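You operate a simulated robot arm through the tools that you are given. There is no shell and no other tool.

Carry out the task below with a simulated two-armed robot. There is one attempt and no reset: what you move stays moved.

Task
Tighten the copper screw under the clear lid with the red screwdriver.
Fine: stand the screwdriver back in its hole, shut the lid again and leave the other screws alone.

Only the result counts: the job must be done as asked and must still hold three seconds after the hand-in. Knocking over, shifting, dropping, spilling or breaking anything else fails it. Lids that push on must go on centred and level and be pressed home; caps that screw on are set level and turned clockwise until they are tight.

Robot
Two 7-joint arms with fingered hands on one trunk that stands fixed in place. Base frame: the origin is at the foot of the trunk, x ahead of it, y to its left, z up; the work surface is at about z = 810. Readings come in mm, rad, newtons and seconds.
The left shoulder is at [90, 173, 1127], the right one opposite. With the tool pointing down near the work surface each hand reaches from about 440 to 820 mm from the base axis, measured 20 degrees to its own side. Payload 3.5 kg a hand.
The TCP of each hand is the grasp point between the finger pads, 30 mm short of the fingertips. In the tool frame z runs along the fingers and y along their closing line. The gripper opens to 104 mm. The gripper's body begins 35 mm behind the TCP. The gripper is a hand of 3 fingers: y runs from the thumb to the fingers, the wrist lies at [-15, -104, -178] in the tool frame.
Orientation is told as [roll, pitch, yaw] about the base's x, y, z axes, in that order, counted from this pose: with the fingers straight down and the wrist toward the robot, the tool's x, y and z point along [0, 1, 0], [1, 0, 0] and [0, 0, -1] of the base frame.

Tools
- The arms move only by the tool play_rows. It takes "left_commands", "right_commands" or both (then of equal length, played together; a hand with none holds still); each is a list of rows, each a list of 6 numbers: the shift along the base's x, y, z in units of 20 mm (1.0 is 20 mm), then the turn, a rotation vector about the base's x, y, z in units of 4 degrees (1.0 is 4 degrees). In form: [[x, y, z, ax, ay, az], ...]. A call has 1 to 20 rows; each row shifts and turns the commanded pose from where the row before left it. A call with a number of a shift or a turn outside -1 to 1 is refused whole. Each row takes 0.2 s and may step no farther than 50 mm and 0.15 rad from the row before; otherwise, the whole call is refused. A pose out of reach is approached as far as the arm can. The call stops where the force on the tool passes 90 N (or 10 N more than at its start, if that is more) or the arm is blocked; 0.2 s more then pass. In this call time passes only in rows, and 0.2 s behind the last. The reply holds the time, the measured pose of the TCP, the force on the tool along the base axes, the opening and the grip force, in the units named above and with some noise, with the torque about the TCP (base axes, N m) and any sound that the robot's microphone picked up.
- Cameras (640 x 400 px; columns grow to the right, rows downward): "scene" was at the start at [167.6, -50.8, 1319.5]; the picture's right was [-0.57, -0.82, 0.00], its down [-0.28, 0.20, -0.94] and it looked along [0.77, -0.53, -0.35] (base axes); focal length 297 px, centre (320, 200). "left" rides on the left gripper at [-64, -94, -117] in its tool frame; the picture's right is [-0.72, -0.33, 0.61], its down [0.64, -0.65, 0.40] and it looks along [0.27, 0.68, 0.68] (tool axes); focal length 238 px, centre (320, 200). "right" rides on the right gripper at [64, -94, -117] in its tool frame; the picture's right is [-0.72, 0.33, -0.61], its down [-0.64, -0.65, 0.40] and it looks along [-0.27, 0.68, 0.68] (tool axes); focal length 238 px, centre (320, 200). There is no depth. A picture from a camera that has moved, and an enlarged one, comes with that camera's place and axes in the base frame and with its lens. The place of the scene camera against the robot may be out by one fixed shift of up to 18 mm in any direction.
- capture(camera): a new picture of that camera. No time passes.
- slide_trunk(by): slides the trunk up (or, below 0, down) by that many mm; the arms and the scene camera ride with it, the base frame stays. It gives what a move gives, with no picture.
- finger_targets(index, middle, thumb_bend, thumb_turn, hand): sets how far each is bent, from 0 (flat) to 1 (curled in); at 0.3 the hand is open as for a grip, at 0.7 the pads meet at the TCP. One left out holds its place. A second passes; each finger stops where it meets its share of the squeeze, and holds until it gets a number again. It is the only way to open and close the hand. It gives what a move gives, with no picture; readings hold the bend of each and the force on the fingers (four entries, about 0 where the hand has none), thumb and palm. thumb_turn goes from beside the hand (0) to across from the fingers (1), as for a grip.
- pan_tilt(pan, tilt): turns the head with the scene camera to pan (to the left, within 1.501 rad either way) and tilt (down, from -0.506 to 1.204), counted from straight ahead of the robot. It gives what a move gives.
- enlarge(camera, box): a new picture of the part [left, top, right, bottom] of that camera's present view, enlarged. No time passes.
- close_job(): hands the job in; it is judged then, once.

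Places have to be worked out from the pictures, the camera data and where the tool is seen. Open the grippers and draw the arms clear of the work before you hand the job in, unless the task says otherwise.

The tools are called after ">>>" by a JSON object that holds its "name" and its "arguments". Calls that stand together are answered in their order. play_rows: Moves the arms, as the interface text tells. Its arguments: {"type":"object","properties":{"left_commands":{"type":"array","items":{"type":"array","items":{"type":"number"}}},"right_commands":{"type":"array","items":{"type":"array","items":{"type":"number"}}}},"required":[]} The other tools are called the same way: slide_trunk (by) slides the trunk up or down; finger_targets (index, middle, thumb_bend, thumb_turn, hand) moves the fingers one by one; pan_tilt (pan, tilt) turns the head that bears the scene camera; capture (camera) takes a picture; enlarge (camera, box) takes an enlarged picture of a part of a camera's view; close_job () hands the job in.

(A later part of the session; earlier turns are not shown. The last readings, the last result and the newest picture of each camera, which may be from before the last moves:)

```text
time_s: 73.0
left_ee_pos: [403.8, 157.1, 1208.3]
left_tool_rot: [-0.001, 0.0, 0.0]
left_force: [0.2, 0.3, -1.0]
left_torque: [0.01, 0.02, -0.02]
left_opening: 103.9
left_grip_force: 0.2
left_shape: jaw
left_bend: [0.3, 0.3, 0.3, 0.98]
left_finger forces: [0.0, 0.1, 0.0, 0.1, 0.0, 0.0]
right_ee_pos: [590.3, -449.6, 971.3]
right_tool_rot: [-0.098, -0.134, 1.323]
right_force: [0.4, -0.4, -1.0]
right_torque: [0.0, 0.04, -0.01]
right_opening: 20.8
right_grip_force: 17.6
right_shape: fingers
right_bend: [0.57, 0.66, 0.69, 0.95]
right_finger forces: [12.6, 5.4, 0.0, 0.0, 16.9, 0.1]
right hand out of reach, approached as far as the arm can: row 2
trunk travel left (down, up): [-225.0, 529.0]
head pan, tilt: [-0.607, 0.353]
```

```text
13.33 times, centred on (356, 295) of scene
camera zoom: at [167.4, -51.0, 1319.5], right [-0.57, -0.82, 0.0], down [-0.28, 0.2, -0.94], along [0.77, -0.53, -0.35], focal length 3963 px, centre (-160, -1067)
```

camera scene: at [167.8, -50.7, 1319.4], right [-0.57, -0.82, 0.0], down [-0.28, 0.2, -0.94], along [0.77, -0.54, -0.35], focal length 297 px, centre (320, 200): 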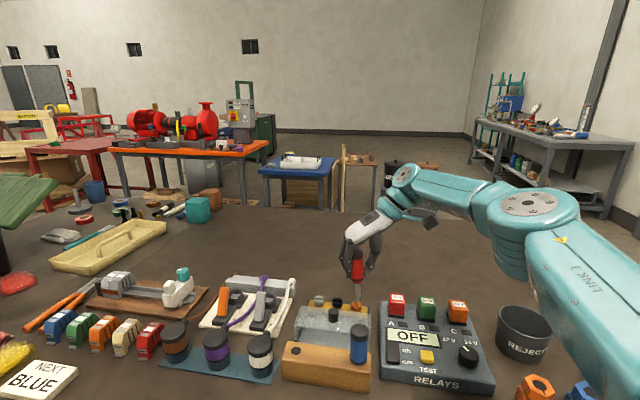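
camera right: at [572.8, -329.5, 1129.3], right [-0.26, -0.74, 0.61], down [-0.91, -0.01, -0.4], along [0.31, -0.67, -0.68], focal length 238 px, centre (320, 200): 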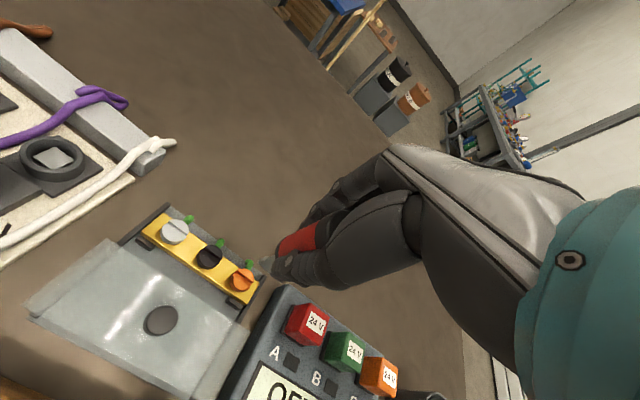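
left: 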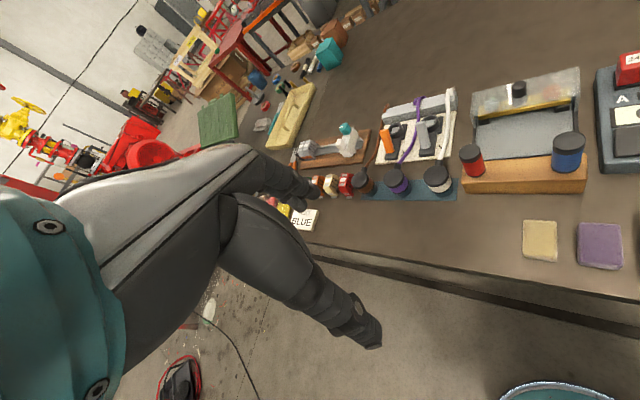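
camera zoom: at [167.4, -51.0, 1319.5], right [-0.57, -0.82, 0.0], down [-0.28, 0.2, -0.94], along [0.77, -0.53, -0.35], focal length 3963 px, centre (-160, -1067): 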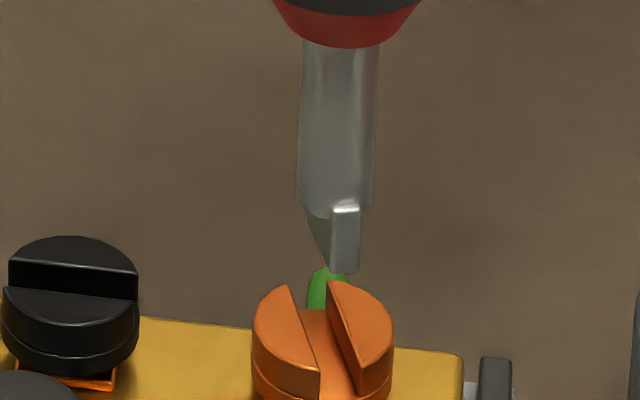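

The arm is at its reach limit at this yaw, so I cannot seat here. I will re-grip instead: carry the driver back to its hole, release it there upright, and take it again with a better hand angle. First I raise and rotate back while moving toward the hole.

>>> {"name": "play_rows", "arguments": {"right_commands": [[0, 0, 1, 0, 0, 0], [0, 0, 1, 0, 0, 0], [-0.078, 0.345, 0, 0, 0, -1], [-0.078, 0.345, 0, 0, 0, -1], [-0.078, 0.345, 0, 0, 0, -1], [-0.078, 0.345, 0, 0, 0, -1], [-0.078, 0.345, 0, 0, 0, -1], [-0.078, 0.345, 0, 0, 0, -1], [-0.078, 0.345, 0, 0, 0, -1], [-0.078, 0.345, 0, 0, 0, -1], [-0.078, 0.345, 0, 0, 0, -1], [-0.078, 0.345, 0, 0, 0, -1], [-0.078, 0.345, 0, 0, 0, -1], [-0.078, 0.345, 0, 0, 0, -1], [-0.078, 0.345, 0, 0, 0, -1], [-0.078, 0.345, 0, 0, 0, -1], [-0.078, 0.345, 0, 0, 0, -1], [-0.078, 0.345, 0, 0, 0, -1], [-0.078, 0.345, 0, 0, 0, -1], [-0.078, 0.345, 0, 0, 0, -1]]}}

>>> {"name": "play_rows", "arguments": {"right_commands": [[-0.078, 0.345, 0, 0, 0, -1], [-0.078, 0.345, 0, 0, 0, -1], [-0.078, 0.345, 0, 0, 0, -1], [-0.078, 0.345, 0, 0, 0, -1], [-0.078, 0.345, 0, 0, 0, -1], [-0.078, 0.345, 0, 0, 0, -1], [-0.078, 0.345, 0, 0, 0, -1], [-0.078, 0.345, 0, 0, 0, -1], [-0.078, 0.345, 0, 0, 0, -1]]}}

>>> {"name": "enlarge", "arguments": {"camera": "scene", "box": [260, 270, 340, 340]}}

>>> {"name": "enlarge", "arguments": {"camera": "right", "box": [200, 220, 320, 310]}}

```text
time_s: 77.2
left_ee_pos: [404.4, 156.5, 1208.1]
left_tool_rot: [0.0, 0.0, 0.0]
left_force: [0.4, 0.3, -0.7]
left_torque: [0.0, 0.0, -0.02]
left_opening: 103.8
left_grip_force: 0.1
left_shape: jaw
left_bend: [0.3, 0.3, 0.3, 0.98]
left_finger forces: [0.0, 0.0, 0.0, 0.1, 0.0, 0.0]
right_ee_pos: [562.5, -326.1, 1010.7]
right_tool_rot: [-0.098, -0.137, 0.067]
right_force: [-0.3, 0.1, -1.1]
right_torque: [0.0, 0.0, 0.03]
right_opening: 21.0
right_grip_force: 16.9
right_shape: fingers
right_bend: [0.57, 0.66, 0.69, 0.95]
right_finger forces: [12.7, 5.2, 0.0, 0.0, 16.7, 0.1]
trunk travel left (down, up): [-225.0, 529.0]
head pan, tilt: [-0.607, 0.353]
```

```text
time_s: 79.2
left_ee_pos: [404.2, 155.6, 1209.6]
left_tool_rot: [0.003, -0.001, -0.002]
left_force: [1.2, -0.1, 0.4]
left_torque: [0.05, 0.05, 0.02]
left_opening: 103.6
left_grip_force: 0.1
left_shape: jaw
left_bend: [0.3, 0.3, 0.3, 0.98]
left_finger forces: [0.0, 0.0, 0.1, 0.0, 0.0, 0.0]
right_ee_pos: [549.1, -262.8, 1010.8]
right_tool_rot: [-0.099, -0.135, -0.562]
right_force: [-0.7, -0.3, -1.7]
right_torque: [0.02, -0.02, 0.0]
right_opening: 20.8
right_grip_force: 17.2
right_shape: fingers
right_bend: [0.57, 0.66, 0.69, 0.95]
right_finger forces: [12.9, 5.3, 0.1, 0.1, 16.6, 0.0]
trunk travel left (down, up): [-225.0, 529.0]
head pan, tilt: [-0.607, 0.353]
```

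```text
5.71 times, centred on (300, 305) of scene
camera zoom: at [167.9, -50.8, 1319.4], right [-0.57, -0.82, 0.0], down [-0.28, 0.2, -0.94], along [0.77, -0.53, -0.35], focal length 1698 px, centre (434, -400)
```

zoom: 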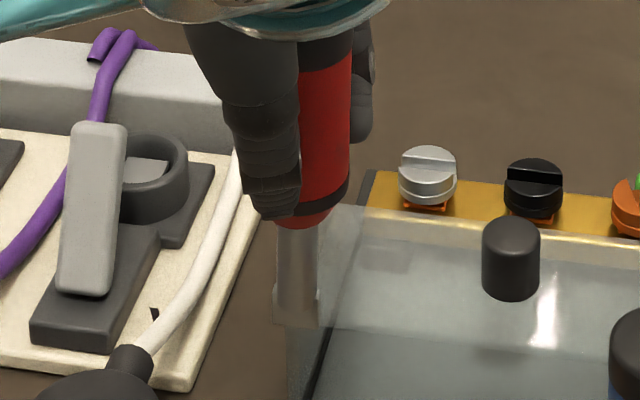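

```text
4.44 times, centred on (260, 265) of right
camera zoom: at [495.5, -140.0, 1106.6], right [-0.15, -0.68, 0.72], down [-0.87, -0.25, -0.42], along [0.47, -0.69, -0.55], focal length 1059 px, centre (587, -89)
```

zoom: 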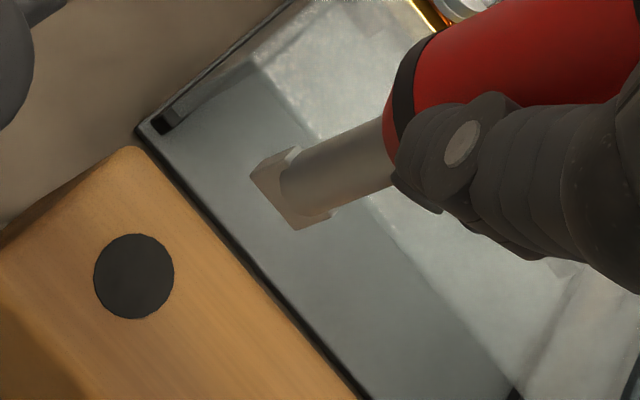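

The tip looks almost straight above the hole in the hand camera (hole about 19 mm wide, so roughly 1.4 mm clearance around the blade). I check with the scene camera.

>>> {"name": "enlarge", "arguments": {"camera": "scene", "box": [270, 305, 330, 355]}}

>>> {"name": "enlarge", "arguments": {"camera": "scene", "box": [280, 295, 320, 325]}}

```text
8.00 times, centred on (300, 330) of scene
camera zoom: at [167.9, -50.8, 1319.4], right [-0.57, -0.82, 0.0], down [-0.28, 0.2, -0.94], along [0.77, -0.53, -0.35], focal length 2378 px, centre (480, -840)
```

zoom: 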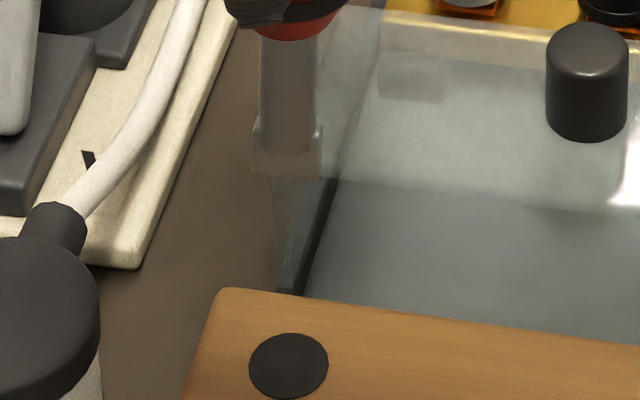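

```text
13.33 times, centred on (300, 310) of scene
camera zoom: at [167.9, -50.8, 1319.4], right [-0.57, -0.82, 0.0], down [-0.28, 0.2, -0.94], along [0.77, -0.53, -0.35], focal length 3963 px, centre (587, -1267)
```

zoom: 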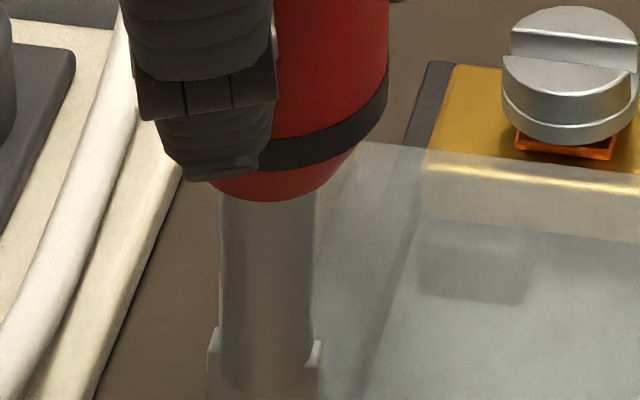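

Both views agree: the tip is about 60 mm above the block, 1.4 mm right of the hole, with a residual lean of about 2° to the left. I correct the lean and offset, and lower 40 mm.

>>> {"name": "play_rows", "arguments": {"right_commands": [[0.13, 0.19, 0, -0.41, 0.285, 0], [0, 0, -0.7, 0, 0, 0], [0, 0, -0.7, 0, 0, 0], [0, 0, -0.6, 0, 0, 0]]}}

>>> {"name": "enlarge", "arguments": {"camera": "scene", "box": [270, 310, 318, 350]}}

>>> {"name": "enlarge", "arguments": {"camera": "right", "box": [200, 230, 300, 305]}}

```text
time_s: 80.2
left_ee_pos: [404.6, 157.0, 1208.7]
left_tool_rot: [0.0, 0.001, 0.0]
left_force: [0.6, 0.9, 0.5]
left_torque: [-0.03, -0.02, -0.02]
left_opening: 103.7
left_grip_force: 0.1
left_shape: jaw
left_bend: [0.3, 0.3, 0.3, 0.98]
left_finger forces: [0.1, 0.0, 0.0, 0.0, 0.0, 0.0]
right_ee_pos: [549.5, -259.3, 970.7]
right_tool_rot: [-0.134, -0.133, -0.555]
right_force: [-0.3, 0.3, -0.7]
right_torque: [0.0, 0.01, 0.03]
right_opening: 21.1
right_grip_force: 17.0
right_shape: fingers
right_bend: [0.57, 0.66, 0.69, 0.95]
right_finger forces: [12.8, 5.2, 0.0, 0.1, 16.7, 0.0]
trunk travel left (down, up): [-225.0, 529.0]
head pan, tilt: [-0.607, 0.353]
```

```text
10.00 times, centred on (294, 330) of scene
camera zoom: at [167.8, -50.9, 1319.4], right [-0.57, -0.82, 0.0], down [-0.28, 0.2, -0.94], along [0.77, -0.53, -0.35], focal length 2972 px, centre (580, -1100)
```

zoom: 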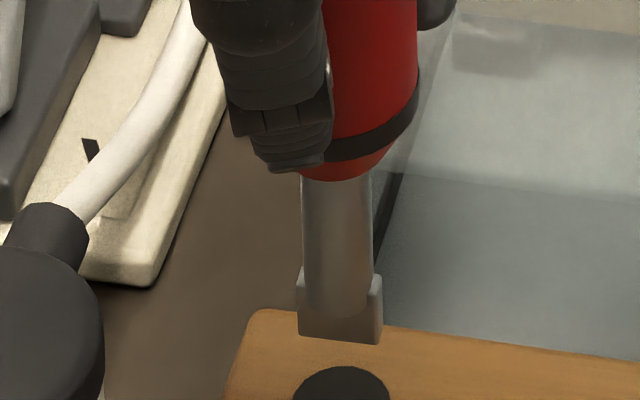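

```text
5.33 times, centred on (250, 268) of right
camera zoom: at [499.4, -134.0, 1064.3], right [-0.14, -0.66, 0.74], down [-0.88, -0.27, -0.4], along [0.46, -0.7, -0.54], focal length 1271 px, centre (693, -160)
```

zoom: 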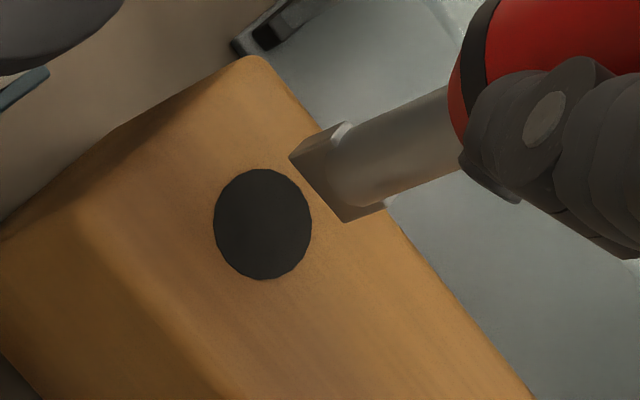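

Aligned within about a millimetre in both views. I lower another 14 mm and check again just above the hole.

>>> {"name": "play_rows", "arguments": {"right_commands": [[0, 0, -0.35, 0, 0, 0], [0, 0, -0.35, 0, 0, 0]]}}

>>> {"name": "enlarge", "arguments": {"camera": "scene", "box": [274, 326, 318, 362]}}

>>> {"name": "enlarge", "arguments": {"camera": "right", "box": [210, 235, 300, 300]}}

```text
time_s: 80.8
left_ee_pos: [404.7, 157.0, 1208.8]
left_tool_rot: [0.001, 0.0, 0.0]
left_force: [0.3, 0.3, -1.0]
left_torque: [0.0, -0.01, -0.02]
left_opening: 103.8
left_grip_force: 0.0
left_shape: jaw
left_bend: [0.3, 0.3, 0.3, 0.98]
left_finger forces: [0.0, 0.1, 0.1, 0.0, 0.0, 0.0]
right_ee_pos: [550.3, -258.7, 957.4]
right_tool_rot: [-0.132, -0.133, -0.557]
right_force: [-0.3, -0.5, -1.5]
right_torque: [0.01, 0.0, 0.01]
right_opening: 21.1
right_grip_force: 17.2
right_shape: fingers
right_bend: [0.57, 0.66, 0.69, 0.95]
right_finger forces: [12.7, 5.2, 0.1, 0.0, 16.6, 0.0]
trunk travel left (down, up): [-225.0, 529.0]
head pan, tilt: [-0.607, 0.353]
```

```text
11.11 times, centred on (296, 344) of scene
camera zoom: at [167.7, -50.8, 1319.4], right [-0.57, -0.82, 0.0], down [-0.28, 0.2, -0.94], along [0.77, -0.53, -0.35], focal length 3302 px, centre (587, -1400)
```

zoom: 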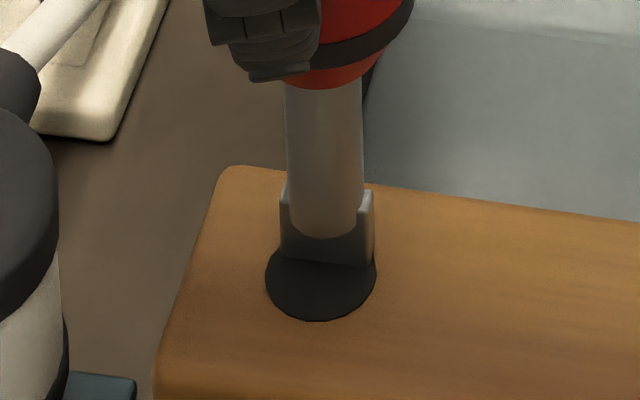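

```text
6.15 times, centred on (255, 268) of right
camera zoom: at [499.1, -134.7, 1050.6], right [-0.14, -0.66, 0.74], down [-0.88, -0.27, -0.4], along [0.46, -0.7, -0.54], focal length 1467 px, centre (720, -215)
```

zoom: 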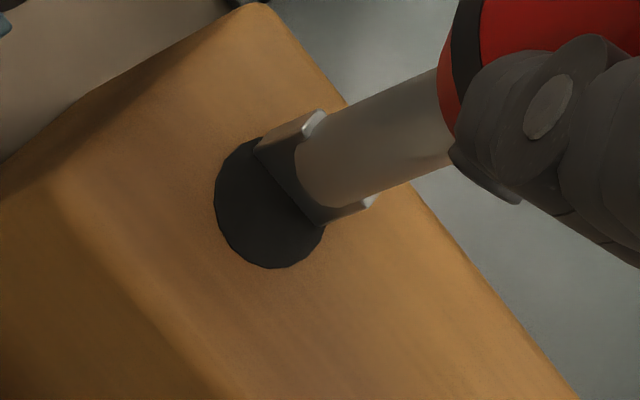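

Very close now: scene says about 1 mm right of centre, hand camera suggests slightly left. I enlarge the hand view for precision.

>>> {"name": "enlarge", "arguments": {"camera": "right", "box": [230, 245, 275, 285]}}

>>> {"name": "enlarge", "arguments": {"camera": "scene", "box": [284, 338, 308, 358]}}

```text
10.00 times, centred on (252, 265) of right
camera zoom: at [499.1, -134.7, 1050.6], right [-0.14, -0.66, 0.74], down [-0.88, -0.27, -0.4], along [0.46, -0.7, -0.54], focal length 2384 px, centre (995, -450)
```

zoom: 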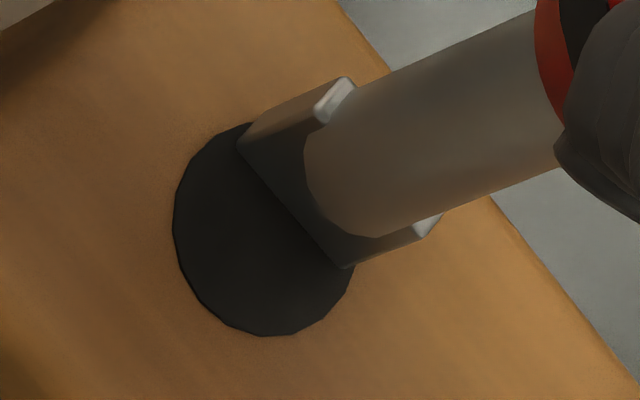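

```text
16.00 times, centred on (296, 348) of scene
camera zoom: at [167.7, -50.8, 1319.4], right [-0.57, -0.82, 0.0], down [-0.28, 0.2, -0.94], along [0.77, -0.53, -0.35], focal length 4756 px, centre (704, -2168)
```

zoom: 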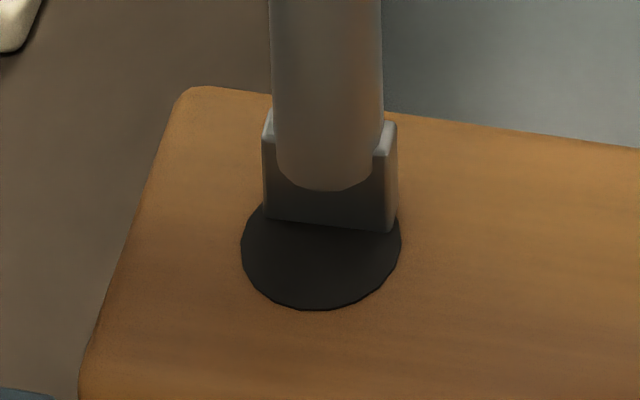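

I shift about 1 mm left and 1.5 mm back toward me, and lower 3 mm to see whether the blade begins to sink into the hole.

>>> {"name": "play_rows", "arguments": {"right_commands": [[-0.03, 0.09, 0, 0, 0, 0], [0, 0, -0.15, 0, 0, 0]]}}

>>> {"name": "enlarge", "arguments": {"camera": "right", "box": [230, 245, 275, 285]}}

>>> {"name": "enlarge", "arguments": {"camera": "scene", "box": [284, 338, 308, 358]}}

```text
time_s: 81.4
left_ee_pos: [405.0, 156.5, 1208.6]
left_tool_rot: [0.0, 0.001, 0.002]
left_force: [0.4, -0.7, -0.8]
left_torque: [0.02, 0.03, 0.01]
left_opening: 103.5
left_grip_force: 0.0
left_shape: jaw
left_bend: [0.3, 0.3, 0.3, 0.98]
left_finger forces: [0.0, 0.0, 0.1, 0.0, 0.1, 0.1]
right_ee_pos: [549.4, -258.5, 953.6]
right_tool_rot: [-0.132, -0.133, -0.556]
right_force: [0.3, -0.7, -0.3]
right_torque: [0.01, 0.0, 0.0]
right_opening: 21.0
right_grip_force: 16.8
right_shape: fingers
right_bend: [0.57, 0.66, 0.69, 0.95]
right_finger forces: [12.8, 5.2, 0.0, 0.0, 16.8, 0.0]
trunk travel left (down, up): [-225.0, 529.0]
head pan, tilt: [-0.607, 0.353]
```

```text
10.00 times, centred on (252, 265) of right
camera zoom: at [498.3, -132.8, 1047.2], right [-0.14, -0.66, 0.74], down [-0.88, -0.27, -0.4], along [0.46, -0.7, -0.54], focal length 2384 px, centre (995, -450)
```

zoom: 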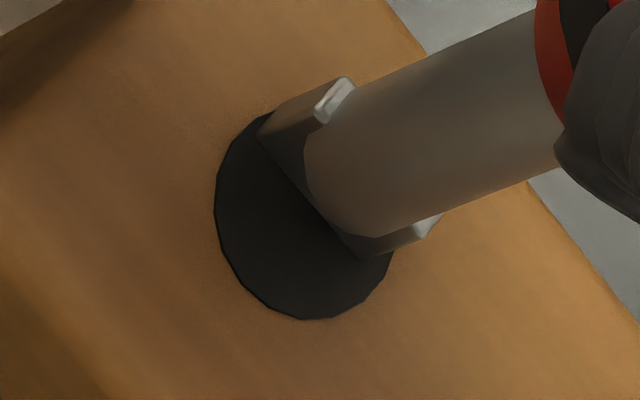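

```text
16.00 times, centred on (296, 348) of scene
camera zoom: at [167.7, -50.8, 1319.5], right [-0.57, -0.82, 0.0], down [-0.28, 0.2, -0.94], along [0.77, -0.53, -0.35], focal length 4756 px, centre (704, -2168)
```

zoom: 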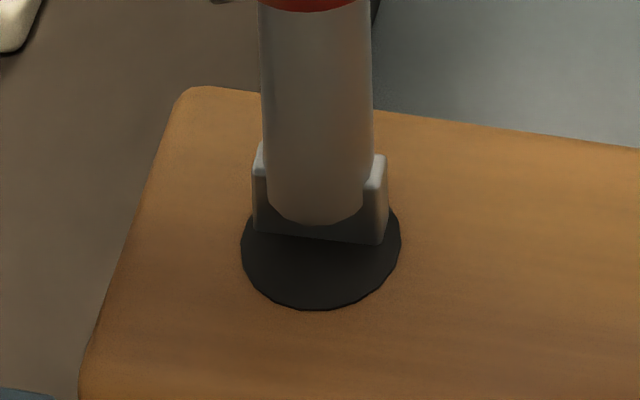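

The visible part of the blade is shortening, so it is already about 3.5 mm inside the hole and sits about 2.5 mm too far forward of its centre. I shift back 2.6 mm and lower gently.

>>> {"name": "play_rows", "arguments": {"right_commands": [[-0.094, 0.09, 0, 0, 0, 0], [0, 0, -0.2, 0, 0, 0], [0, 0, -0.2, 0, 0, 0]]}}

>>> {"name": "enlarge", "arguments": {"camera": "right", "box": [230, 245, 275, 285]}}

>>> {"name": "enlarge", "arguments": {"camera": "scene", "box": [284, 338, 308, 358]}}

```text
time_s: 82.2
left_ee_pos: [404.0, 156.9, 1208.7]
left_tool_rot: [0.0, 0.001, -0.001]
left_force: [-0.2, 0.0, -1.0]
left_torque: [-0.03, -0.01, -0.03]
left_opening: 103.7
left_grip_force: 0.0
left_shape: jaw
left_bend: [0.3, 0.3, 0.3, 0.98]
left_finger forces: [0.0, 0.1, 0.1, 0.1, 0.0, 0.0]
right_ee_pos: [548.5, -256.7, 945.9]
right_tool_rot: [-0.134, -0.134, -0.555]
right_force: [0.4, 0.4, -0.6]
right_torque: [0.03, 0.04, 0.03]
right_opening: 20.8
right_grip_force: 17.2
right_shape: fingers
right_bend: [0.57, 0.66, 0.69, 0.95]
right_finger forces: [12.7, 5.2, 0.1, 0.1, 16.7, 0.0]
trunk travel left (down, up): [-225.0, 529.0]
head pan, tilt: [-0.607, 0.353]
```

```text
10.00 times, centred on (252, 265) of right
camera zoom: at [497.3, -131.5, 1039.2], right [-0.14, -0.66, 0.74], down [-0.88, -0.27, -0.4], along [0.46, -0.7, -0.54], focal length 2384 px, centre (995, -450)
```

zoom: 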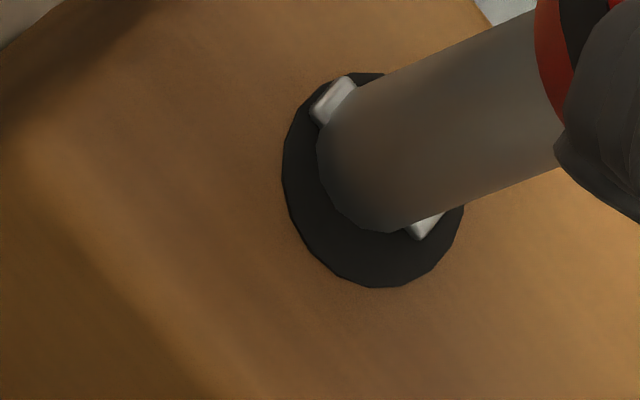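

```text
16.00 times, centred on (296, 348) of scene
camera zoom: at [167.7, -50.8, 1319.5], right [-0.57, -0.82, 0.0], down [-0.28, 0.2, -0.94], along [0.77, -0.53, -0.35], focal length 4756 px, centre (704, -2168)
```

zoom: 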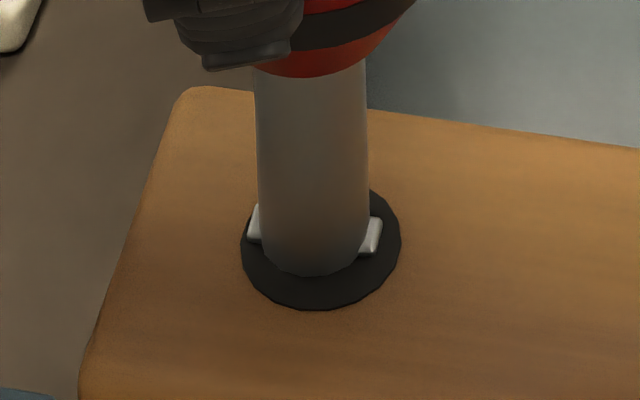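

The driver slides cleanly into the hole, upright and centred within a millimetre. I adjust slightly and continue down 24 mm.

>>> {"name": "play_rows", "arguments": {"right_commands": [[-0.045, 0.003, -0.2, 0, 0, 0], [0, 0, -0.25, 0, 0, 0], [0, 0, -0.25, 0, 0, 0], [0, 0, -0.25, 0, 0, 0], [0, 0, -0.25, 0, 0, 0]]}}

>>> {"name": "enlarge", "arguments": {"camera": "scene", "box": [270, 310, 318, 350]}}

```text
time_s: 83.4
left_ee_pos: [403.9, 155.4, 1209.6]
left_tool_rot: [0.001, -0.002, 0.001]
left_force: [0.2, 0.2, -0.2]
left_torque: [0.01, 0.0, 0.0]
left_opening: 103.8
left_grip_force: 0.0
left_shape: jaw
left_bend: [0.3, 0.3, 0.3, 0.98]
left_finger forces: [0.1, 0.0, 0.0, 0.0, 0.0, 0.0]
right_ee_pos: [547.8, -255.5, 920.9]
right_tool_rot: [-0.134, -0.135, -0.556]
right_force: [-0.6, -0.2, -0.3]
right_torque: [0.05, 0.04, -0.02]
right_opening: 20.9
right_grip_force: 16.9
right_shape: fingers
right_bend: [0.57, 0.66, 0.69, 0.95]
right_finger forces: [12.8, 5.2, 0.1, 0.1, 16.7, 0.1]
trunk travel left (down, up): [-225.0, 529.0]
head pan, tilt: [-0.607, 0.353]
```

```text
10.00 times, centred on (294, 330) of scene
camera zoom: at [167.7, -50.8, 1319.4], right [-0.57, -0.82, 0.0], down [-0.28, 0.2, -0.94], along [0.77, -0.53, -0.35], focal length 2972 px, centre (580, -1100)
```

zoom: 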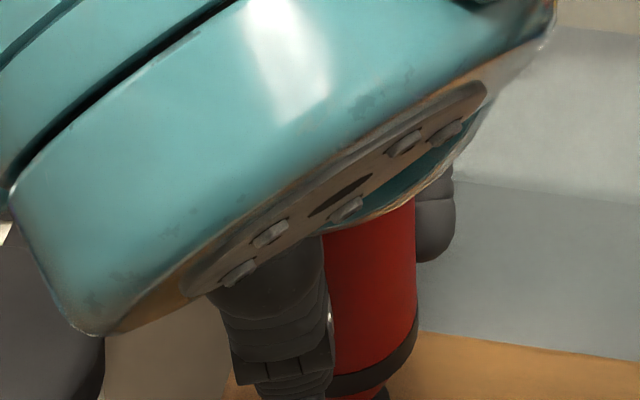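

No contact yet. I go down in small steps and look at a lower region of the view.

>>> {"name": "play_rows", "arguments": {"right_commands": [[0, 0, -0.1, 0, 0, 0], [0, 0, -0.1, 0, 0, 0], [0, 0, -0.1, 0, 0, 0]]}}

>>> {"name": "enlarge", "arguments": {"camera": "scene", "box": [270, 325, 318, 365]}}

>>> {"name": "enlarge", "arguments": {"camera": "right", "box": [230, 205, 330, 285]}}

```text
time_s: 84.2
left_ee_pos: [403.5, 156.8, 1209.2]
left_tool_rot: [0.0, 0.001, -0.001]
left_force: [-0.3, -0.1, 0.1]
left_torque: [0.03, 0.01, 0.02]
left_opening: 103.8
left_grip_force: 0.1
left_shape: jaw
left_bend: [0.3, 0.3, 0.3, 0.98]
left_finger forces: [0.0, 0.1, 0.1, 0.0, 0.0, 0.0]
right_ee_pos: [547.9, -256.8, 914.3]
right_tool_rot: [-0.131, -0.132, -0.558]
right_force: [0.0, -0.5, -1.2]
right_torque: [0.01, -0.01, 0.03]
right_opening: 20.8
right_grip_force: 16.8
right_shape: fingers
right_bend: [0.57, 0.66, 0.69, 0.95]
right_finger forces: [12.7, 5.1, 0.0, 0.1, 16.8, 0.0]
trunk travel left (down, up): [-225.0, 529.0]
head pan, tilt: [-0.607, 0.353]
```

```text
10.00 times, centred on (294, 345) of scene
camera zoom: at [167.7, -50.8, 1319.4], right [-0.57, -0.82, 0.0], down [-0.28, 0.2, -0.94], along [0.77, -0.53, -0.35], focal length 2972 px, centre (580, -1250)
```

zoom: 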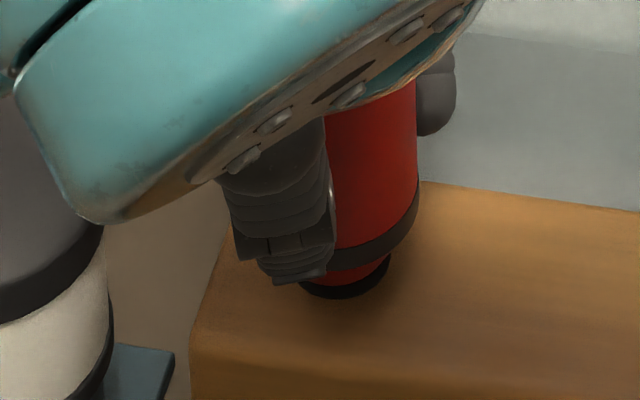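

```text
5.00 times, centred on (280, 245) of right
camera zoom: at [496.7, -131.0, 1008.5], right [-0.14, -0.66, 0.74], down [-0.88, -0.27, -0.4], along [0.46, -0.7, -0.54], focal length 1192 px, centre (520, -25)
```

zoom: 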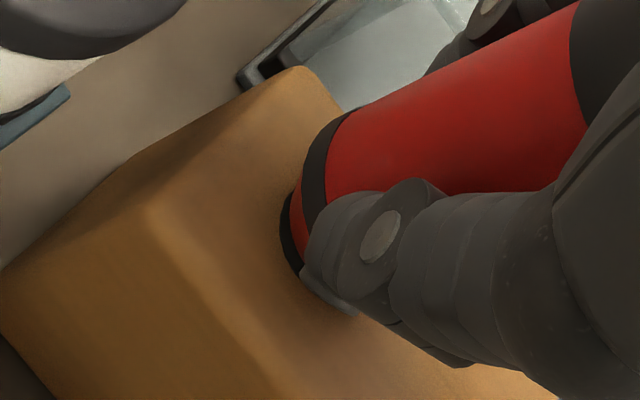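

The tapered collar is just above the hole. I lower in 2 mm steps until the collar seats.

>>> {"name": "play_rows", "arguments": {"right_commands": [[0, 0, -0.1, 0, 0, 0], [0, 0, -0.1, 0, 0, 0]]}}

>>> {"name": "enlarge", "arguments": {"camera": "scene", "box": [270, 325, 318, 365]}}

```text
time_s: 84.8
left_ee_pos: [404.4, 156.0, 1209.1]
left_tool_rot: [0.001, 0.001, 0.0]
left_force: [-0.3, -0.9, 0.1]
left_torque: [0.0, 0.02, 0.01]
left_opening: 103.7
left_grip_force: 0.0
left_shape: jaw
left_bend: [0.3, 0.3, 0.3, 0.98]
left_finger forces: [0.0, 0.0, 0.0, 0.1, 0.0, 0.0]
right_ee_pos: [549.0, -256.2, 910.7]
right_tool_rot: [-0.131, -0.135, -0.558]
right_force: [0.2, -0.6, -1.3]
right_torque: [-0.01, 0.01, -0.03]
right_opening: 20.9
right_grip_force: 17.5
right_shape: fingers
right_bend: [0.57, 0.66, 0.69, 0.95]
right_finger forces: [12.8, 5.0, 0.0, 0.0, 16.7, 0.0]
trunk travel left (down, up): [-225.0, 529.0]
head pan, tilt: [-0.607, 0.353]
```

```text
10.00 times, centred on (294, 345) of scene
camera zoom: at [167.7, -50.8, 1319.5], right [-0.57, -0.82, 0.0], down [-0.28, 0.2, -0.94], along [0.77, -0.53, -0.35], focal length 2972 px, centre (580, -1250)
```

zoom: 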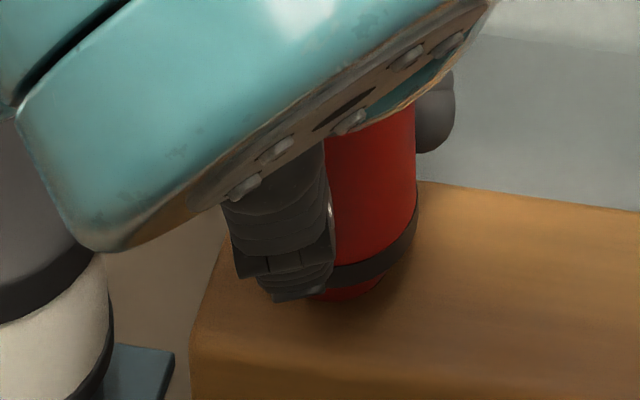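

Still free; originally the dark ring sat right at the block's surface. I lower 2 mm steps further, watching force.

>>> {"name": "play_rows", "arguments": {"right_commands": [[0, 0, -0.1, 0, 0, 0], [0, 0, -0.075, 0, 0, 0]]}}

>>> {"name": "enlarge", "arguments": {"camera": "scene", "box": [270, 325, 318, 365]}}

```text
time_s: 85.4
left_ee_pos: [402.5, 155.8, 1208.9]
left_tool_rot: [0.001, 0.0, 0.0]
left_force: [-0.1, 0.6, 0.6]
left_torque: [0.02, -0.01, 0.02]
left_opening: 103.7
left_grip_force: 0.1
left_shape: jaw
left_bend: [0.3, 0.3, 0.3, 0.98]
left_finger forces: [0.0, 0.0, 0.1, 0.0, 0.1, 0.0]
right_ee_pos: [547.5, -256.6, 907.7]
right_tool_rot: [-0.133, -0.132, -0.556]
right_force: [-0.3, 0.1, -0.4]
right_torque: [0.0, 0.01, 0.0]
right_opening: 20.9
right_grip_force: 17.7
right_shape: fingers
right_bend: [0.57, 0.66, 0.69, 0.95]
right_finger forces: [12.8, 5.0, 0.0, 0.1, 16.7, 0.0]
trunk travel left (down, up): [-225.0, 529.0]
head pan, tilt: [-0.607, 0.353]
```

```text
10.00 times, centred on (294, 345) of scene
camera zoom: at [167.7, -50.8, 1319.5], right [-0.57, -0.82, 0.0], down [-0.28, 0.2, -0.94], along [0.77, -0.53, -0.35], focal length 2972 px, centre (580, -1250)
```

zoom: 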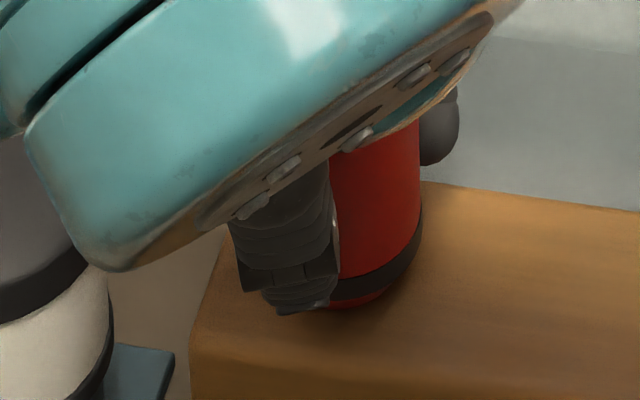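

Nearly there. Two more millimetre steps with force reading.

>>> {"name": "play_rows", "arguments": {"right_commands": [[0, 0, -0.05, 0, 0, 0], [0, 0, -0.05, 0, 0, 0]]}}

>>> {"name": "enlarge", "arguments": {"camera": "scene", "box": [270, 325, 318, 365]}}

```text
time_s: 86.0
left_ee_pos: [403.8, 156.3, 1208.4]
left_tool_rot: [-0.001, -0.001, 0.0]
left_force: [0.0, 0.0, 0.2]
left_torque: [0.01, -0.01, -0.02]
left_opening: 103.7
left_grip_force: 0.1
left_shape: jaw
left_bend: [0.3, 0.3, 0.3, 0.98]
left_finger forces: [0.0, 0.1, 0.0, 0.0, 0.0, 0.0]
right_ee_pos: [546.8, -257.3, 906.6]
right_tool_rot: [-0.133, -0.134, -0.556]
right_force: [0.6, 0.3, 3.2]
right_torque: [-0.02, 0.0, -0.02]
right_opening: 21.1
right_grip_force: 18.5
right_shape: fingers
right_bend: [0.57, 0.66, 0.7, 0.95]
right_finger forces: [13.3, 5.4, 0.0, 0.1, 17.3, 0.0]
trunk travel left (down, up): [-225.0, 529.0]
head pan, tilt: [-0.607, 0.353]
```

```text
10.00 times, centred on (294, 345) of scene
camera zoom: at [167.4, -50.7, 1319.6], right [-0.57, -0.82, 0.0], down [-0.28, 0.2, -0.94], along [0.77, -0.54, -0.35], focal length 2972 px, centre (580, -1250)
```

zoom: 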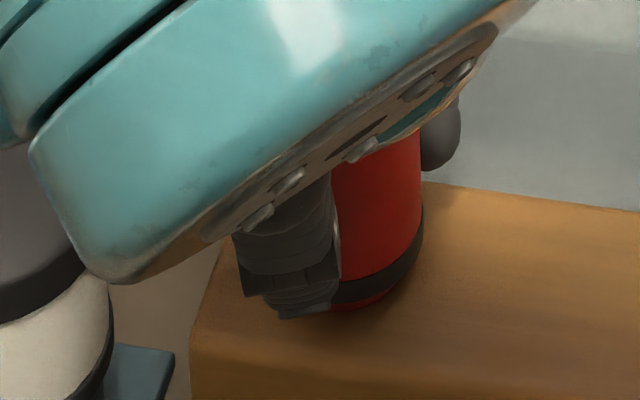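

The collar is seated (about 4.5 N). I release the driver by opening the hand evenly.

>>> {"name": "finger_targets", "arguments": {"hand": "right", "index": 0.42, "middle": 0.42, "thumb_bend": 0.42}}

>>> {"name": "enlarge", "arguments": {"camera": "scene", "box": [260, 315, 330, 375]}}

>>> {"name": "capture", "arguments": {"camera": "right"}}

```text
time_s: 87.0
left_ee_pos: [404.1, 157.3, 1207.9]
left_tool_rot: [0.0, 0.001, 0.002]
left_force: [-0.7, 0.7, 0.2]
left_torque: [0.02, 0.01, -0.03]
left_opening: 103.4
left_grip_force: 0.1
left_shape: jaw
left_bend: [0.3, 0.3, 0.3, 0.98]
left_finger forces: [0.0, 0.0, 0.1, 0.2, 0.0, 0.0]
right_ee_pos: [546.9, -256.7, 906.6]
right_tool_rot: [-0.133, -0.132, -0.558]
right_force: [-0.4, 1.0, -0.1]
right_torque: [0.02, 0.0, 0.02]
right_opening: 72.4
right_grip_force: 0.1
right_shape: fingers
right_bend: [0.42, 0.42, 0.42, 0.97]
right_finger forces: [0.0, 0.0, 0.1, 0.0, 0.1, 0.1]
trunk travel left (down, up): [-225.0, 529.0]
head pan, tilt: [-0.607, 0.353]
```

```text
6.67 times, centred on (295, 345) of scene
camera zoom: at [167.6, -50.8, 1319.5], right [-0.57, -0.82, 0.0], down [-0.28, 0.2, -0.94], along [0.77, -0.53, -0.35], focal length 1982 px, centre (487, -767)
```

zoom: 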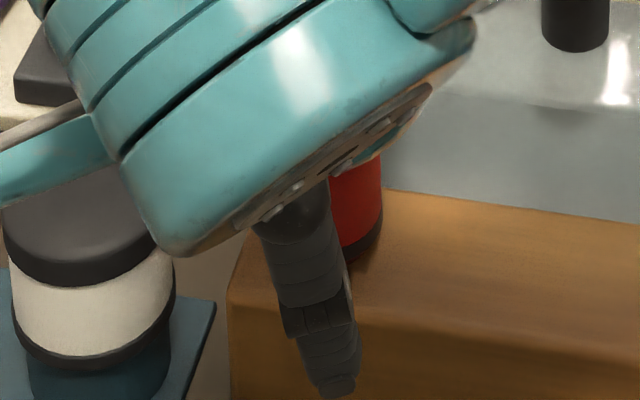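

```text
taken
camera right: at [495.8, -131.5, 999.7], right [-0.14, -0.66, 0.74], down [-0.88, -0.27, -0.4], along [0.46, -0.7, -0.54], focal length 238 px, centre (320, 200)
```

right: 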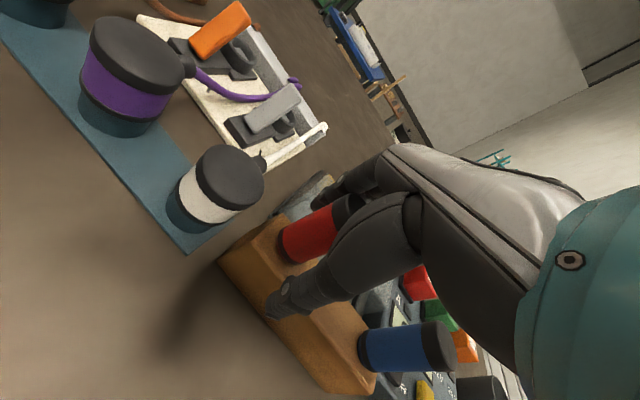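

The driver stands free in its hole. I lift the hand clear, level it, and turn it to the new grip yaw (about -47°) above the driver.

>>> {"name": "play_rows", "arguments": {"right_commands": [[0, 0, 0.8, 0, 0, 0], [0, 0, 0.9, 0, 0, 0], [0, 0, 1, 0, 0, 0], [0, 0, 1, 0, 0, 0], [0.08, -0.045, 0.3, 0.66, 0.16, -0.9], [0.08, -0.045, 0.3, 0.66, 0.16, -0.9], [0.08, -0.045, 0, 0.66, 0.16, -0.9], [0.08, -0.045, 0, 0.66, 0.16, -0.9]]}}

>>> {"name": "enlarge", "arguments": {"camera": "right", "box": [200, 220, 360, 330]}}

>>> {"name": "enlarge", "arguments": {"camera": "scene", "box": [250, 260, 350, 370]}}

```text
time_s: 88.8
left_ee_pos: [404.1, 155.8, 1208.8]
left_tool_rot: [0.0, 0.001, 0.0]
left_force: [-0.7, -0.3, 0.1]
left_torque: [0.0, 0.02, 0.02]
left_opening: 103.6
left_grip_force: 0.0
left_shape: jaw
left_bend: [0.3, 0.3, 0.3, 0.98]
left_finger forces: [0.1, 0.0, 0.0, 0.0, 0.1, 0.0]
right_ee_pos: [553.0, -258.2, 990.7]
right_tool_rot: [-0.017, 0.019, -0.815]
right_force: [-0.2, 0.1, -0.5]
right_torque: [0.0, -0.05, -0.03]
right_opening: 72.1
right_grip_force: 0.1
right_shape: fingers
right_bend: [0.42, 0.42, 0.42, 0.97]
right_finger forces: [0.0, 0.1, 0.0, 0.0, 0.0, 0.1]
trunk travel left (down, up): [-225.0, 529.0]
head pan, tilt: [-0.607, 0.353]
```

```text
3.64 times, centred on (280, 275) of right
camera zoom: at [537.2, -145.0, 1108.3], right [-0.28, -0.73, 0.62], down [-0.92, 0.04, -0.38], along [0.26, -0.68, -0.69], focal length 867 px, centre (466, -73)
```

zoom: 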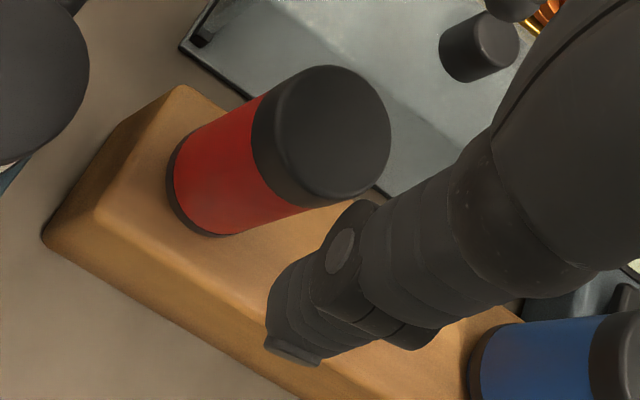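

```text
3.64 times, centred on (300, 315) of scene
camera zoom: at [167.6, -50.8, 1319.5], right [-0.57, -0.82, 0.0], down [-0.28, 0.2, -0.94], along [0.77, -0.53, -0.35], focal length 1081 px, centre (393, -218)
```

zoom: 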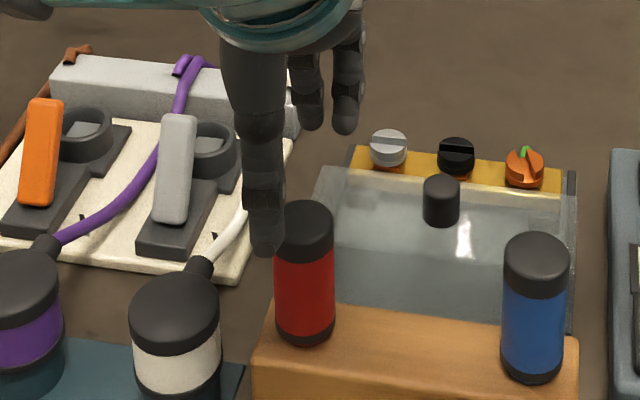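

The driver stands upright and seated. I remove the small residual tilt, centre over (554,-260) and lower around the handle.

>>> {"name": "play_rows", "arguments": {"right_commands": [[0.065, -0.09, -0.4, -0.03, -0.364, 0], [0, 0, -0.7, 0, 0, 0], [0, 0, -0.7, 0, 0, 0], [0, 0, -0.8, 0, 0, 0], [0, 0, -0.8, 0, 0, 0], [0, 0, -0.8, 0, 0, 0]]}}

>>> {"name": "finger_targets", "arguments": {"hand": "right", "index": 0.55, "middle": 0.55, "thumb_bend": 0.55}}

>>> {"name": "enlarge", "arguments": {"camera": "right", "box": [230, 180, 390, 310]}}

>>> {"name": "enlarge", "arguments": {"camera": "scene", "box": [250, 280, 350, 380]}}

```text
time_s: 90.2
left_ee_pos: [404.8, 156.7, 1208.7]
left_tool_rot: [-0.001, 0.0, 0.0]
left_force: [-0.2, 0.0, -0.2]
left_torque: [-0.01, 0.02, 0.01]
left_opening: 103.7
left_grip_force: 0.0
left_shape: jaw
left_bend: [0.3, 0.3, 0.3, 0.98]
left_finger forces: [0.0, 0.0, 0.0, 0.0, 0.1, 0.1]
right_ee_pos: [555.4, -261.3, 906.4]
right_tool_rot: [-0.002, -0.001, -0.816]
right_force: [0.0, 1.0, 0.4]
right_torque: [0.02, 0.02, 0.0]
right_opening: 72.2
right_grip_force: 0.0
right_shape: fingers
right_bend: [0.42, 0.42, 0.42, 0.97]
right_finger forces: [0.0, 0.0, 0.0, 0.0, 0.1, 0.1]
trunk travel left (down, up): [-225.0, 529.0]
head pan, tilt: [-0.607, 0.353]
```

```text
time_s: 91.2
left_ee_pos: [403.5, 157.1, 1208.3]
left_tool_rot: [0.0, 0.0, 0.001]
left_force: [0.3, 0.8, 0.1]
left_torque: [0.0, 0.0, 0.01]
left_opening: 103.8
left_grip_force: 0.1
left_shape: jaw
left_bend: [0.3, 0.3, 0.3, 0.98]
left_finger forces: [0.0, 0.0, 0.0, 0.1, 0.0, 0.0]
right_ee_pos: [552.8, -262.1, 907.2]
right_tool_rot: [-0.002, -0.002, -0.816]
right_force: [-0.2, -1.1, -1.0]
right_torque: [-0.02, 0.02, 0.01]
right_opening: 39.8
right_grip_force: 0.1
right_shape: fingers
right_bend: [0.55, 0.55, 0.55, 0.97]
right_finger forces: [0.0, 0.1, 0.0, 0.0, 0.0, 0.1]
trunk travel left (down, up): [-225.0, 529.0]
head pan, tilt: [-0.607, 0.353]
```

```text
3.08 times, centred on (310, 245) of right
camera zoom: at [535.6, -147.2, 1023.4], right [-0.3, -0.73, 0.61], down [-0.91, 0.03, -0.4], along [0.27, -0.68, -0.68], focal length 733 px, centre (351, 62)
```

zoom: 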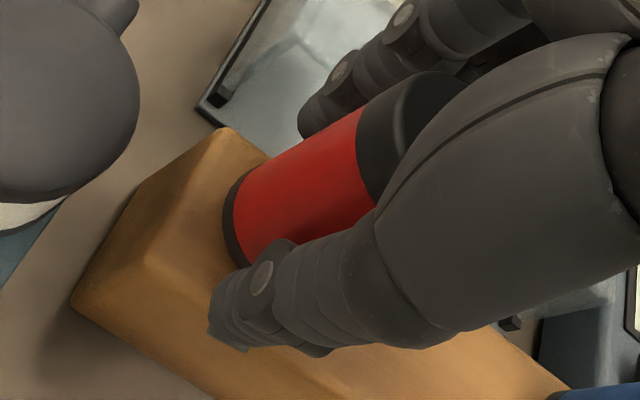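

```text
4.00 times, centred on (300, 330) of scene
camera zoom: at [167.6, -50.8, 1319.5], right [-0.57, -0.82, 0.0], down [-0.28, 0.2, -0.94], along [0.77, -0.53, -0.35], focal length 1189 px, centre (400, -320)
```

zoom: 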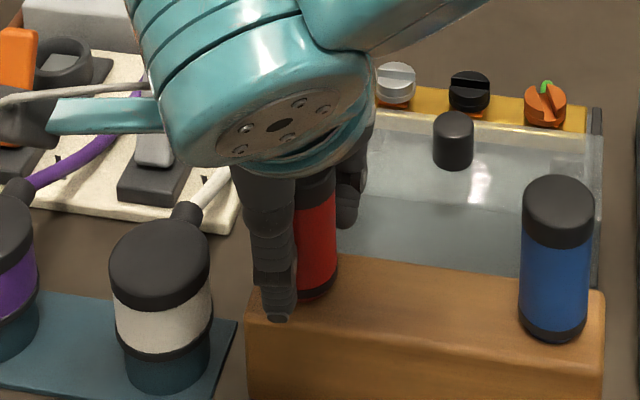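

No contact at a 40 mm opening. I close to 0.60 on all three and read which side touches first.

>>> {"name": "finger_targets", "arguments": {"hand": "right", "index": 0.59, "middle": 0.59, "thumb_bend": 0.59}}

```text
time_s: 92.2
left_ee_pos: [405.3, 156.3, 1209.8]
left_tool_rot: [0.001, -0.001, 0.0]
left_force: [-0.8, 0.2, 0.2]
left_torque: [0.0, 0.03, 0.0]
left_opening: 104.1
left_grip_force: 0.0
left_shape: jaw
left_bend: [0.3, 0.3, 0.3, 0.98]
left_finger forces: [0.0, 0.0, 0.1, 0.0, 0.1, 0.0]
right_ee_pos: [554.3, -262.8, 906.4]
right_tool_rot: [-0.003, -0.001, -0.815]
right_force: [-0.9, 0.6, 0.0]
right_torque: [0.0, 0.0, 0.01]
right_opening: 29.6
right_grip_force: 0.0
right_shape: fingers
right_bend: [0.59, 0.59, 0.59, 0.97]
right_finger forces: [0.0, 0.0, 0.0, 0.1, 0.0, 0.0]
trunk travel left (down, up): [-225.0, 529.0]
head pan, tilt: [-0.607, 0.353]
```

Still no touch; I close slightly more.

>>> {"name": "finger_targets", "arguments": {"hand": "right", "index": 0.62, "middle": 0.62, "thumb_bend": 0.62}}

>>> {"name": "enlarge", "arguments": {"camera": "right", "box": [230, 180, 390, 310]}}

```text
time_s: 93.2
left_ee_pos: [403.9, 157.5, 1209.4]
left_tool_rot: [0.001, 0.0, -0.001]
left_force: [0.6, -0.5, 0.5]
left_torque: [0.0, -0.04, 0.0]
left_opening: 103.6
left_grip_force: 0.0
left_shape: jaw
left_bend: [0.3, 0.3, 0.3, 0.98]
left_finger forces: [0.0, 0.0, 0.0, 0.0, 0.1, 0.0]
right_ee_pos: [554.7, -260.9, 907.3]
right_tool_rot: [-0.002, -0.002, -0.815]
right_force: [-0.7, 0.7, 0.4]
right_torque: [0.0, 0.02, -0.02]
right_opening: 24.9
right_grip_force: 0.6
right_shape: fingers
right_bend: [0.61, 0.62, 0.6, 0.97]
right_finger forces: [1.0, 0.1, 0.0, 0.1, 1.1, 0.0]
trunk travel left (down, up): [-225.0, 529.0]
head pan, tilt: [-0.607, 0.353]
```

```text
3.08 times, centred on (310, 245) of right
camera zoom: at [535.6, -147.2, 1023.3], right [-0.3, -0.73, 0.61], down [-0.91, 0.03, -0.4], along [0.27, -0.68, -0.68], focal length 733 px, centre (351, 62)
```

zoom: 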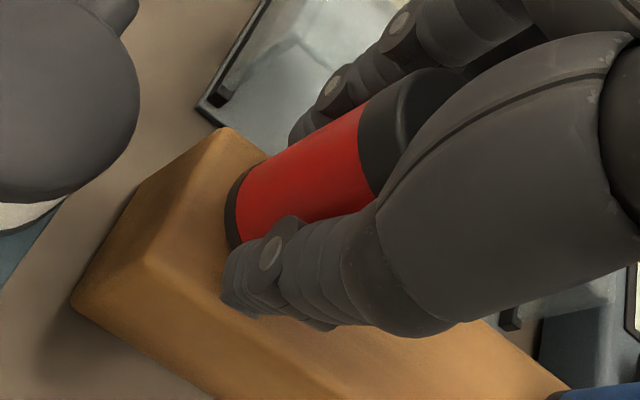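

Contact is symmetric between index (0.61) and thumb (0.60), so the handle is centred in the closing direction; the middle finger lags slightly, meaning about 1 mm sideways. I open a hair, shift 1 mm, and grip with balanced targets.

>>> {"name": "finger_targets", "arguments": {"hand": "right", "index": 0.57, "middle": 0.57, "thumb_bend": 0.57}}

>>> {"name": "play_rows", "arguments": {"right_commands": [[0.045, 0.042, 0, 0, 0, 0]]}}

>>> {"name": "finger_targets", "arguments": {"hand": "right", "index": 0.64, "middle": 0.64, "thumb_bend": 0.66}}

```text
time_s: 94.2
left_ee_pos: [404.4, 155.9, 1208.2]
left_tool_rot: [0.001, -0.001, 0.0]
left_force: [0.5, 0.6, -0.2]
left_torque: [0.0, -0.05, -0.01]
left_opening: 103.6
left_grip_force: 0.1
left_shape: jaw
left_bend: [0.3, 0.3, 0.3, 0.98]
left_finger forces: [0.0, 0.1, 0.1, 0.1, 0.0, 0.0]
right_ee_pos: [554.8, -261.0, 907.4]
right_tool_rot: [-0.002, 0.0, -0.815]
right_force: [-0.4, -0.1, -0.2]
right_torque: [0.03, -0.03, 0.02]
right_opening: 35.9
right_grip_force: 0.2
right_shape: fingers
right_bend: [0.56, 0.56, 0.56, 0.97]
right_finger forces: [0.0, 0.1, 0.0, 0.0, 0.0, 0.1]
trunk travel left (down, up): [-225.0, 529.0]
head pan, tilt: [-0.607, 0.353]
```

```text
time_s: 94.6
left_ee_pos: [404.2, 156.3, 1209.0]
left_tool_rot: [0.0, -0.001, 0.001]
left_force: [0.6, 0.4, 0.2]
left_torque: [0.01, 0.0, 0.02]
left_opening: 103.7
left_grip_force: 0.0
left_shape: jaw
left_bend: [0.3, 0.3, 0.3, 0.98]
left_finger forces: [0.0, 0.1, 0.1, 0.0, 0.0, 0.1]
right_ee_pos: [555.5, -261.1, 907.1]
right_tool_rot: [-0.003, -0.002, -0.814]
right_force: [-0.1, 0.5, 0.0]
right_torque: [-0.01, 0.0, 0.02]
right_opening: 36.0
right_grip_force: 0.0
right_shape: fingers
right_bend: [0.56, 0.56, 0.56, 0.97]
right_finger forces: [0.0, 0.1, 0.0, 0.1, 0.0, 0.0]
trunk travel left (down, up): [-225.0, 529.0]
head pan, tilt: [-0.607, 0.353]
```

```text
time_s: 95.6
left_ee_pos: [404.0, 157.1, 1208.3]
left_tool_rot: [0.0, 0.0, -0.001]
left_force: [0.3, 1.0, -0.4]
left_torque: [0.01, -0.01, 0.05]
left_opening: 103.8
left_grip_force: 0.0
left_shape: jaw
left_bend: [0.3, 0.3, 0.3, 0.98]
left_finger forces: [0.1, 0.0, 0.1, 0.0, 0.0, 0.0]
right_ee_pos: [555.5, -261.4, 907.7]
right_tool_rot: [-0.003, 0.0, -0.815]
right_force: [0.1, -0.1, -0.1]
right_torque: [0.0, -0.01, -0.02]
right_opening: 23.5
right_grip_force: 4.2
right_shape: fingers
right_bend: [0.61, 0.63, 0.62, 0.97]
right_finger forces: [2.4, 1.2, 0.1, 0.0, 3.6, 0.1]
trunk travel left (down, up): [-225.0, 529.0]
head pan, tilt: [-0.607, 0.353]
```

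The light grip is balanced (2.4+1.2 N against 3.6 N) with no side load. I raise the grip in step, keeping it balanced.

>>> {"name": "finger_targets", "arguments": {"hand": "right", "index": 0.69, "middle": 0.7, "thumb_bend": 0.76}}

>>> {"name": "finger_targets", "arguments": {"hand": "right", "index": 0.73, "middle": 0.74, "thumb_bend": 0.84}}

```text
time_s: 96.6
left_ee_pos: [403.6, 157.2, 1208.3]
left_tool_rot: [0.0, 0.0, 0.001]
left_force: [0.4, 0.7, 0.3]
left_torque: [-0.03, -0.04, 0.05]
left_opening: 103.8
left_grip_force: 0.1
left_shape: jaw
left_bend: [0.3, 0.3, 0.3, 0.98]
left_finger forces: [0.0, 0.0, 0.0, 0.1, 0.1, 0.0]
right_ee_pos: [556.0, -260.9, 906.5]
right_tool_rot: [-0.001, -0.003, -0.815]
right_force: [-0.1, -0.8, 0.4]
right_torque: [-0.01, 0.02, -0.03]
right_opening: 21.4
right_grip_force: 13.2
right_shape: fingers
right_bend: [0.61, 0.66, 0.66, 0.96]
right_finger forces: [7.8, 4.8, 0.0, 0.0, 13.3, 0.0]
trunk travel left (down, up): [-225.0, 529.0]
head pan, tilt: [-0.607, 0.353]
```

```text
time_s: 97.6
left_ee_pos: [403.5, 155.7, 1208.9]
left_tool_rot: [0.0, 0.0, 0.001]
left_force: [0.3, 0.7, 0.2]
left_torque: [0.03, -0.01, -0.01]
left_opening: 103.9
left_grip_force: 0.1
left_shape: jaw
left_bend: [0.3, 0.3, 0.3, 0.98]
left_finger forces: [0.0, 0.1, 0.0, 0.1, 0.0, 0.0]
right_ee_pos: [554.9, -261.5, 907.2]
right_tool_rot: [-0.002, -0.003, -0.815]
right_force: [-2.2, -2.9, -0.7]
right_torque: [-0.11, 0.2, -0.01]
right_opening: 20.7
right_grip_force: 24.7
right_shape: fingers
right_bend: [0.56, 0.72, 0.68, 0.93]
right_finger forces: [14.7, 11.0, 0.0, 0.0, 23.8, 0.0]
trunk travel left (down, up): [-225.0, 529.0]
head pan, tilt: [-0.607, 0.353]
```

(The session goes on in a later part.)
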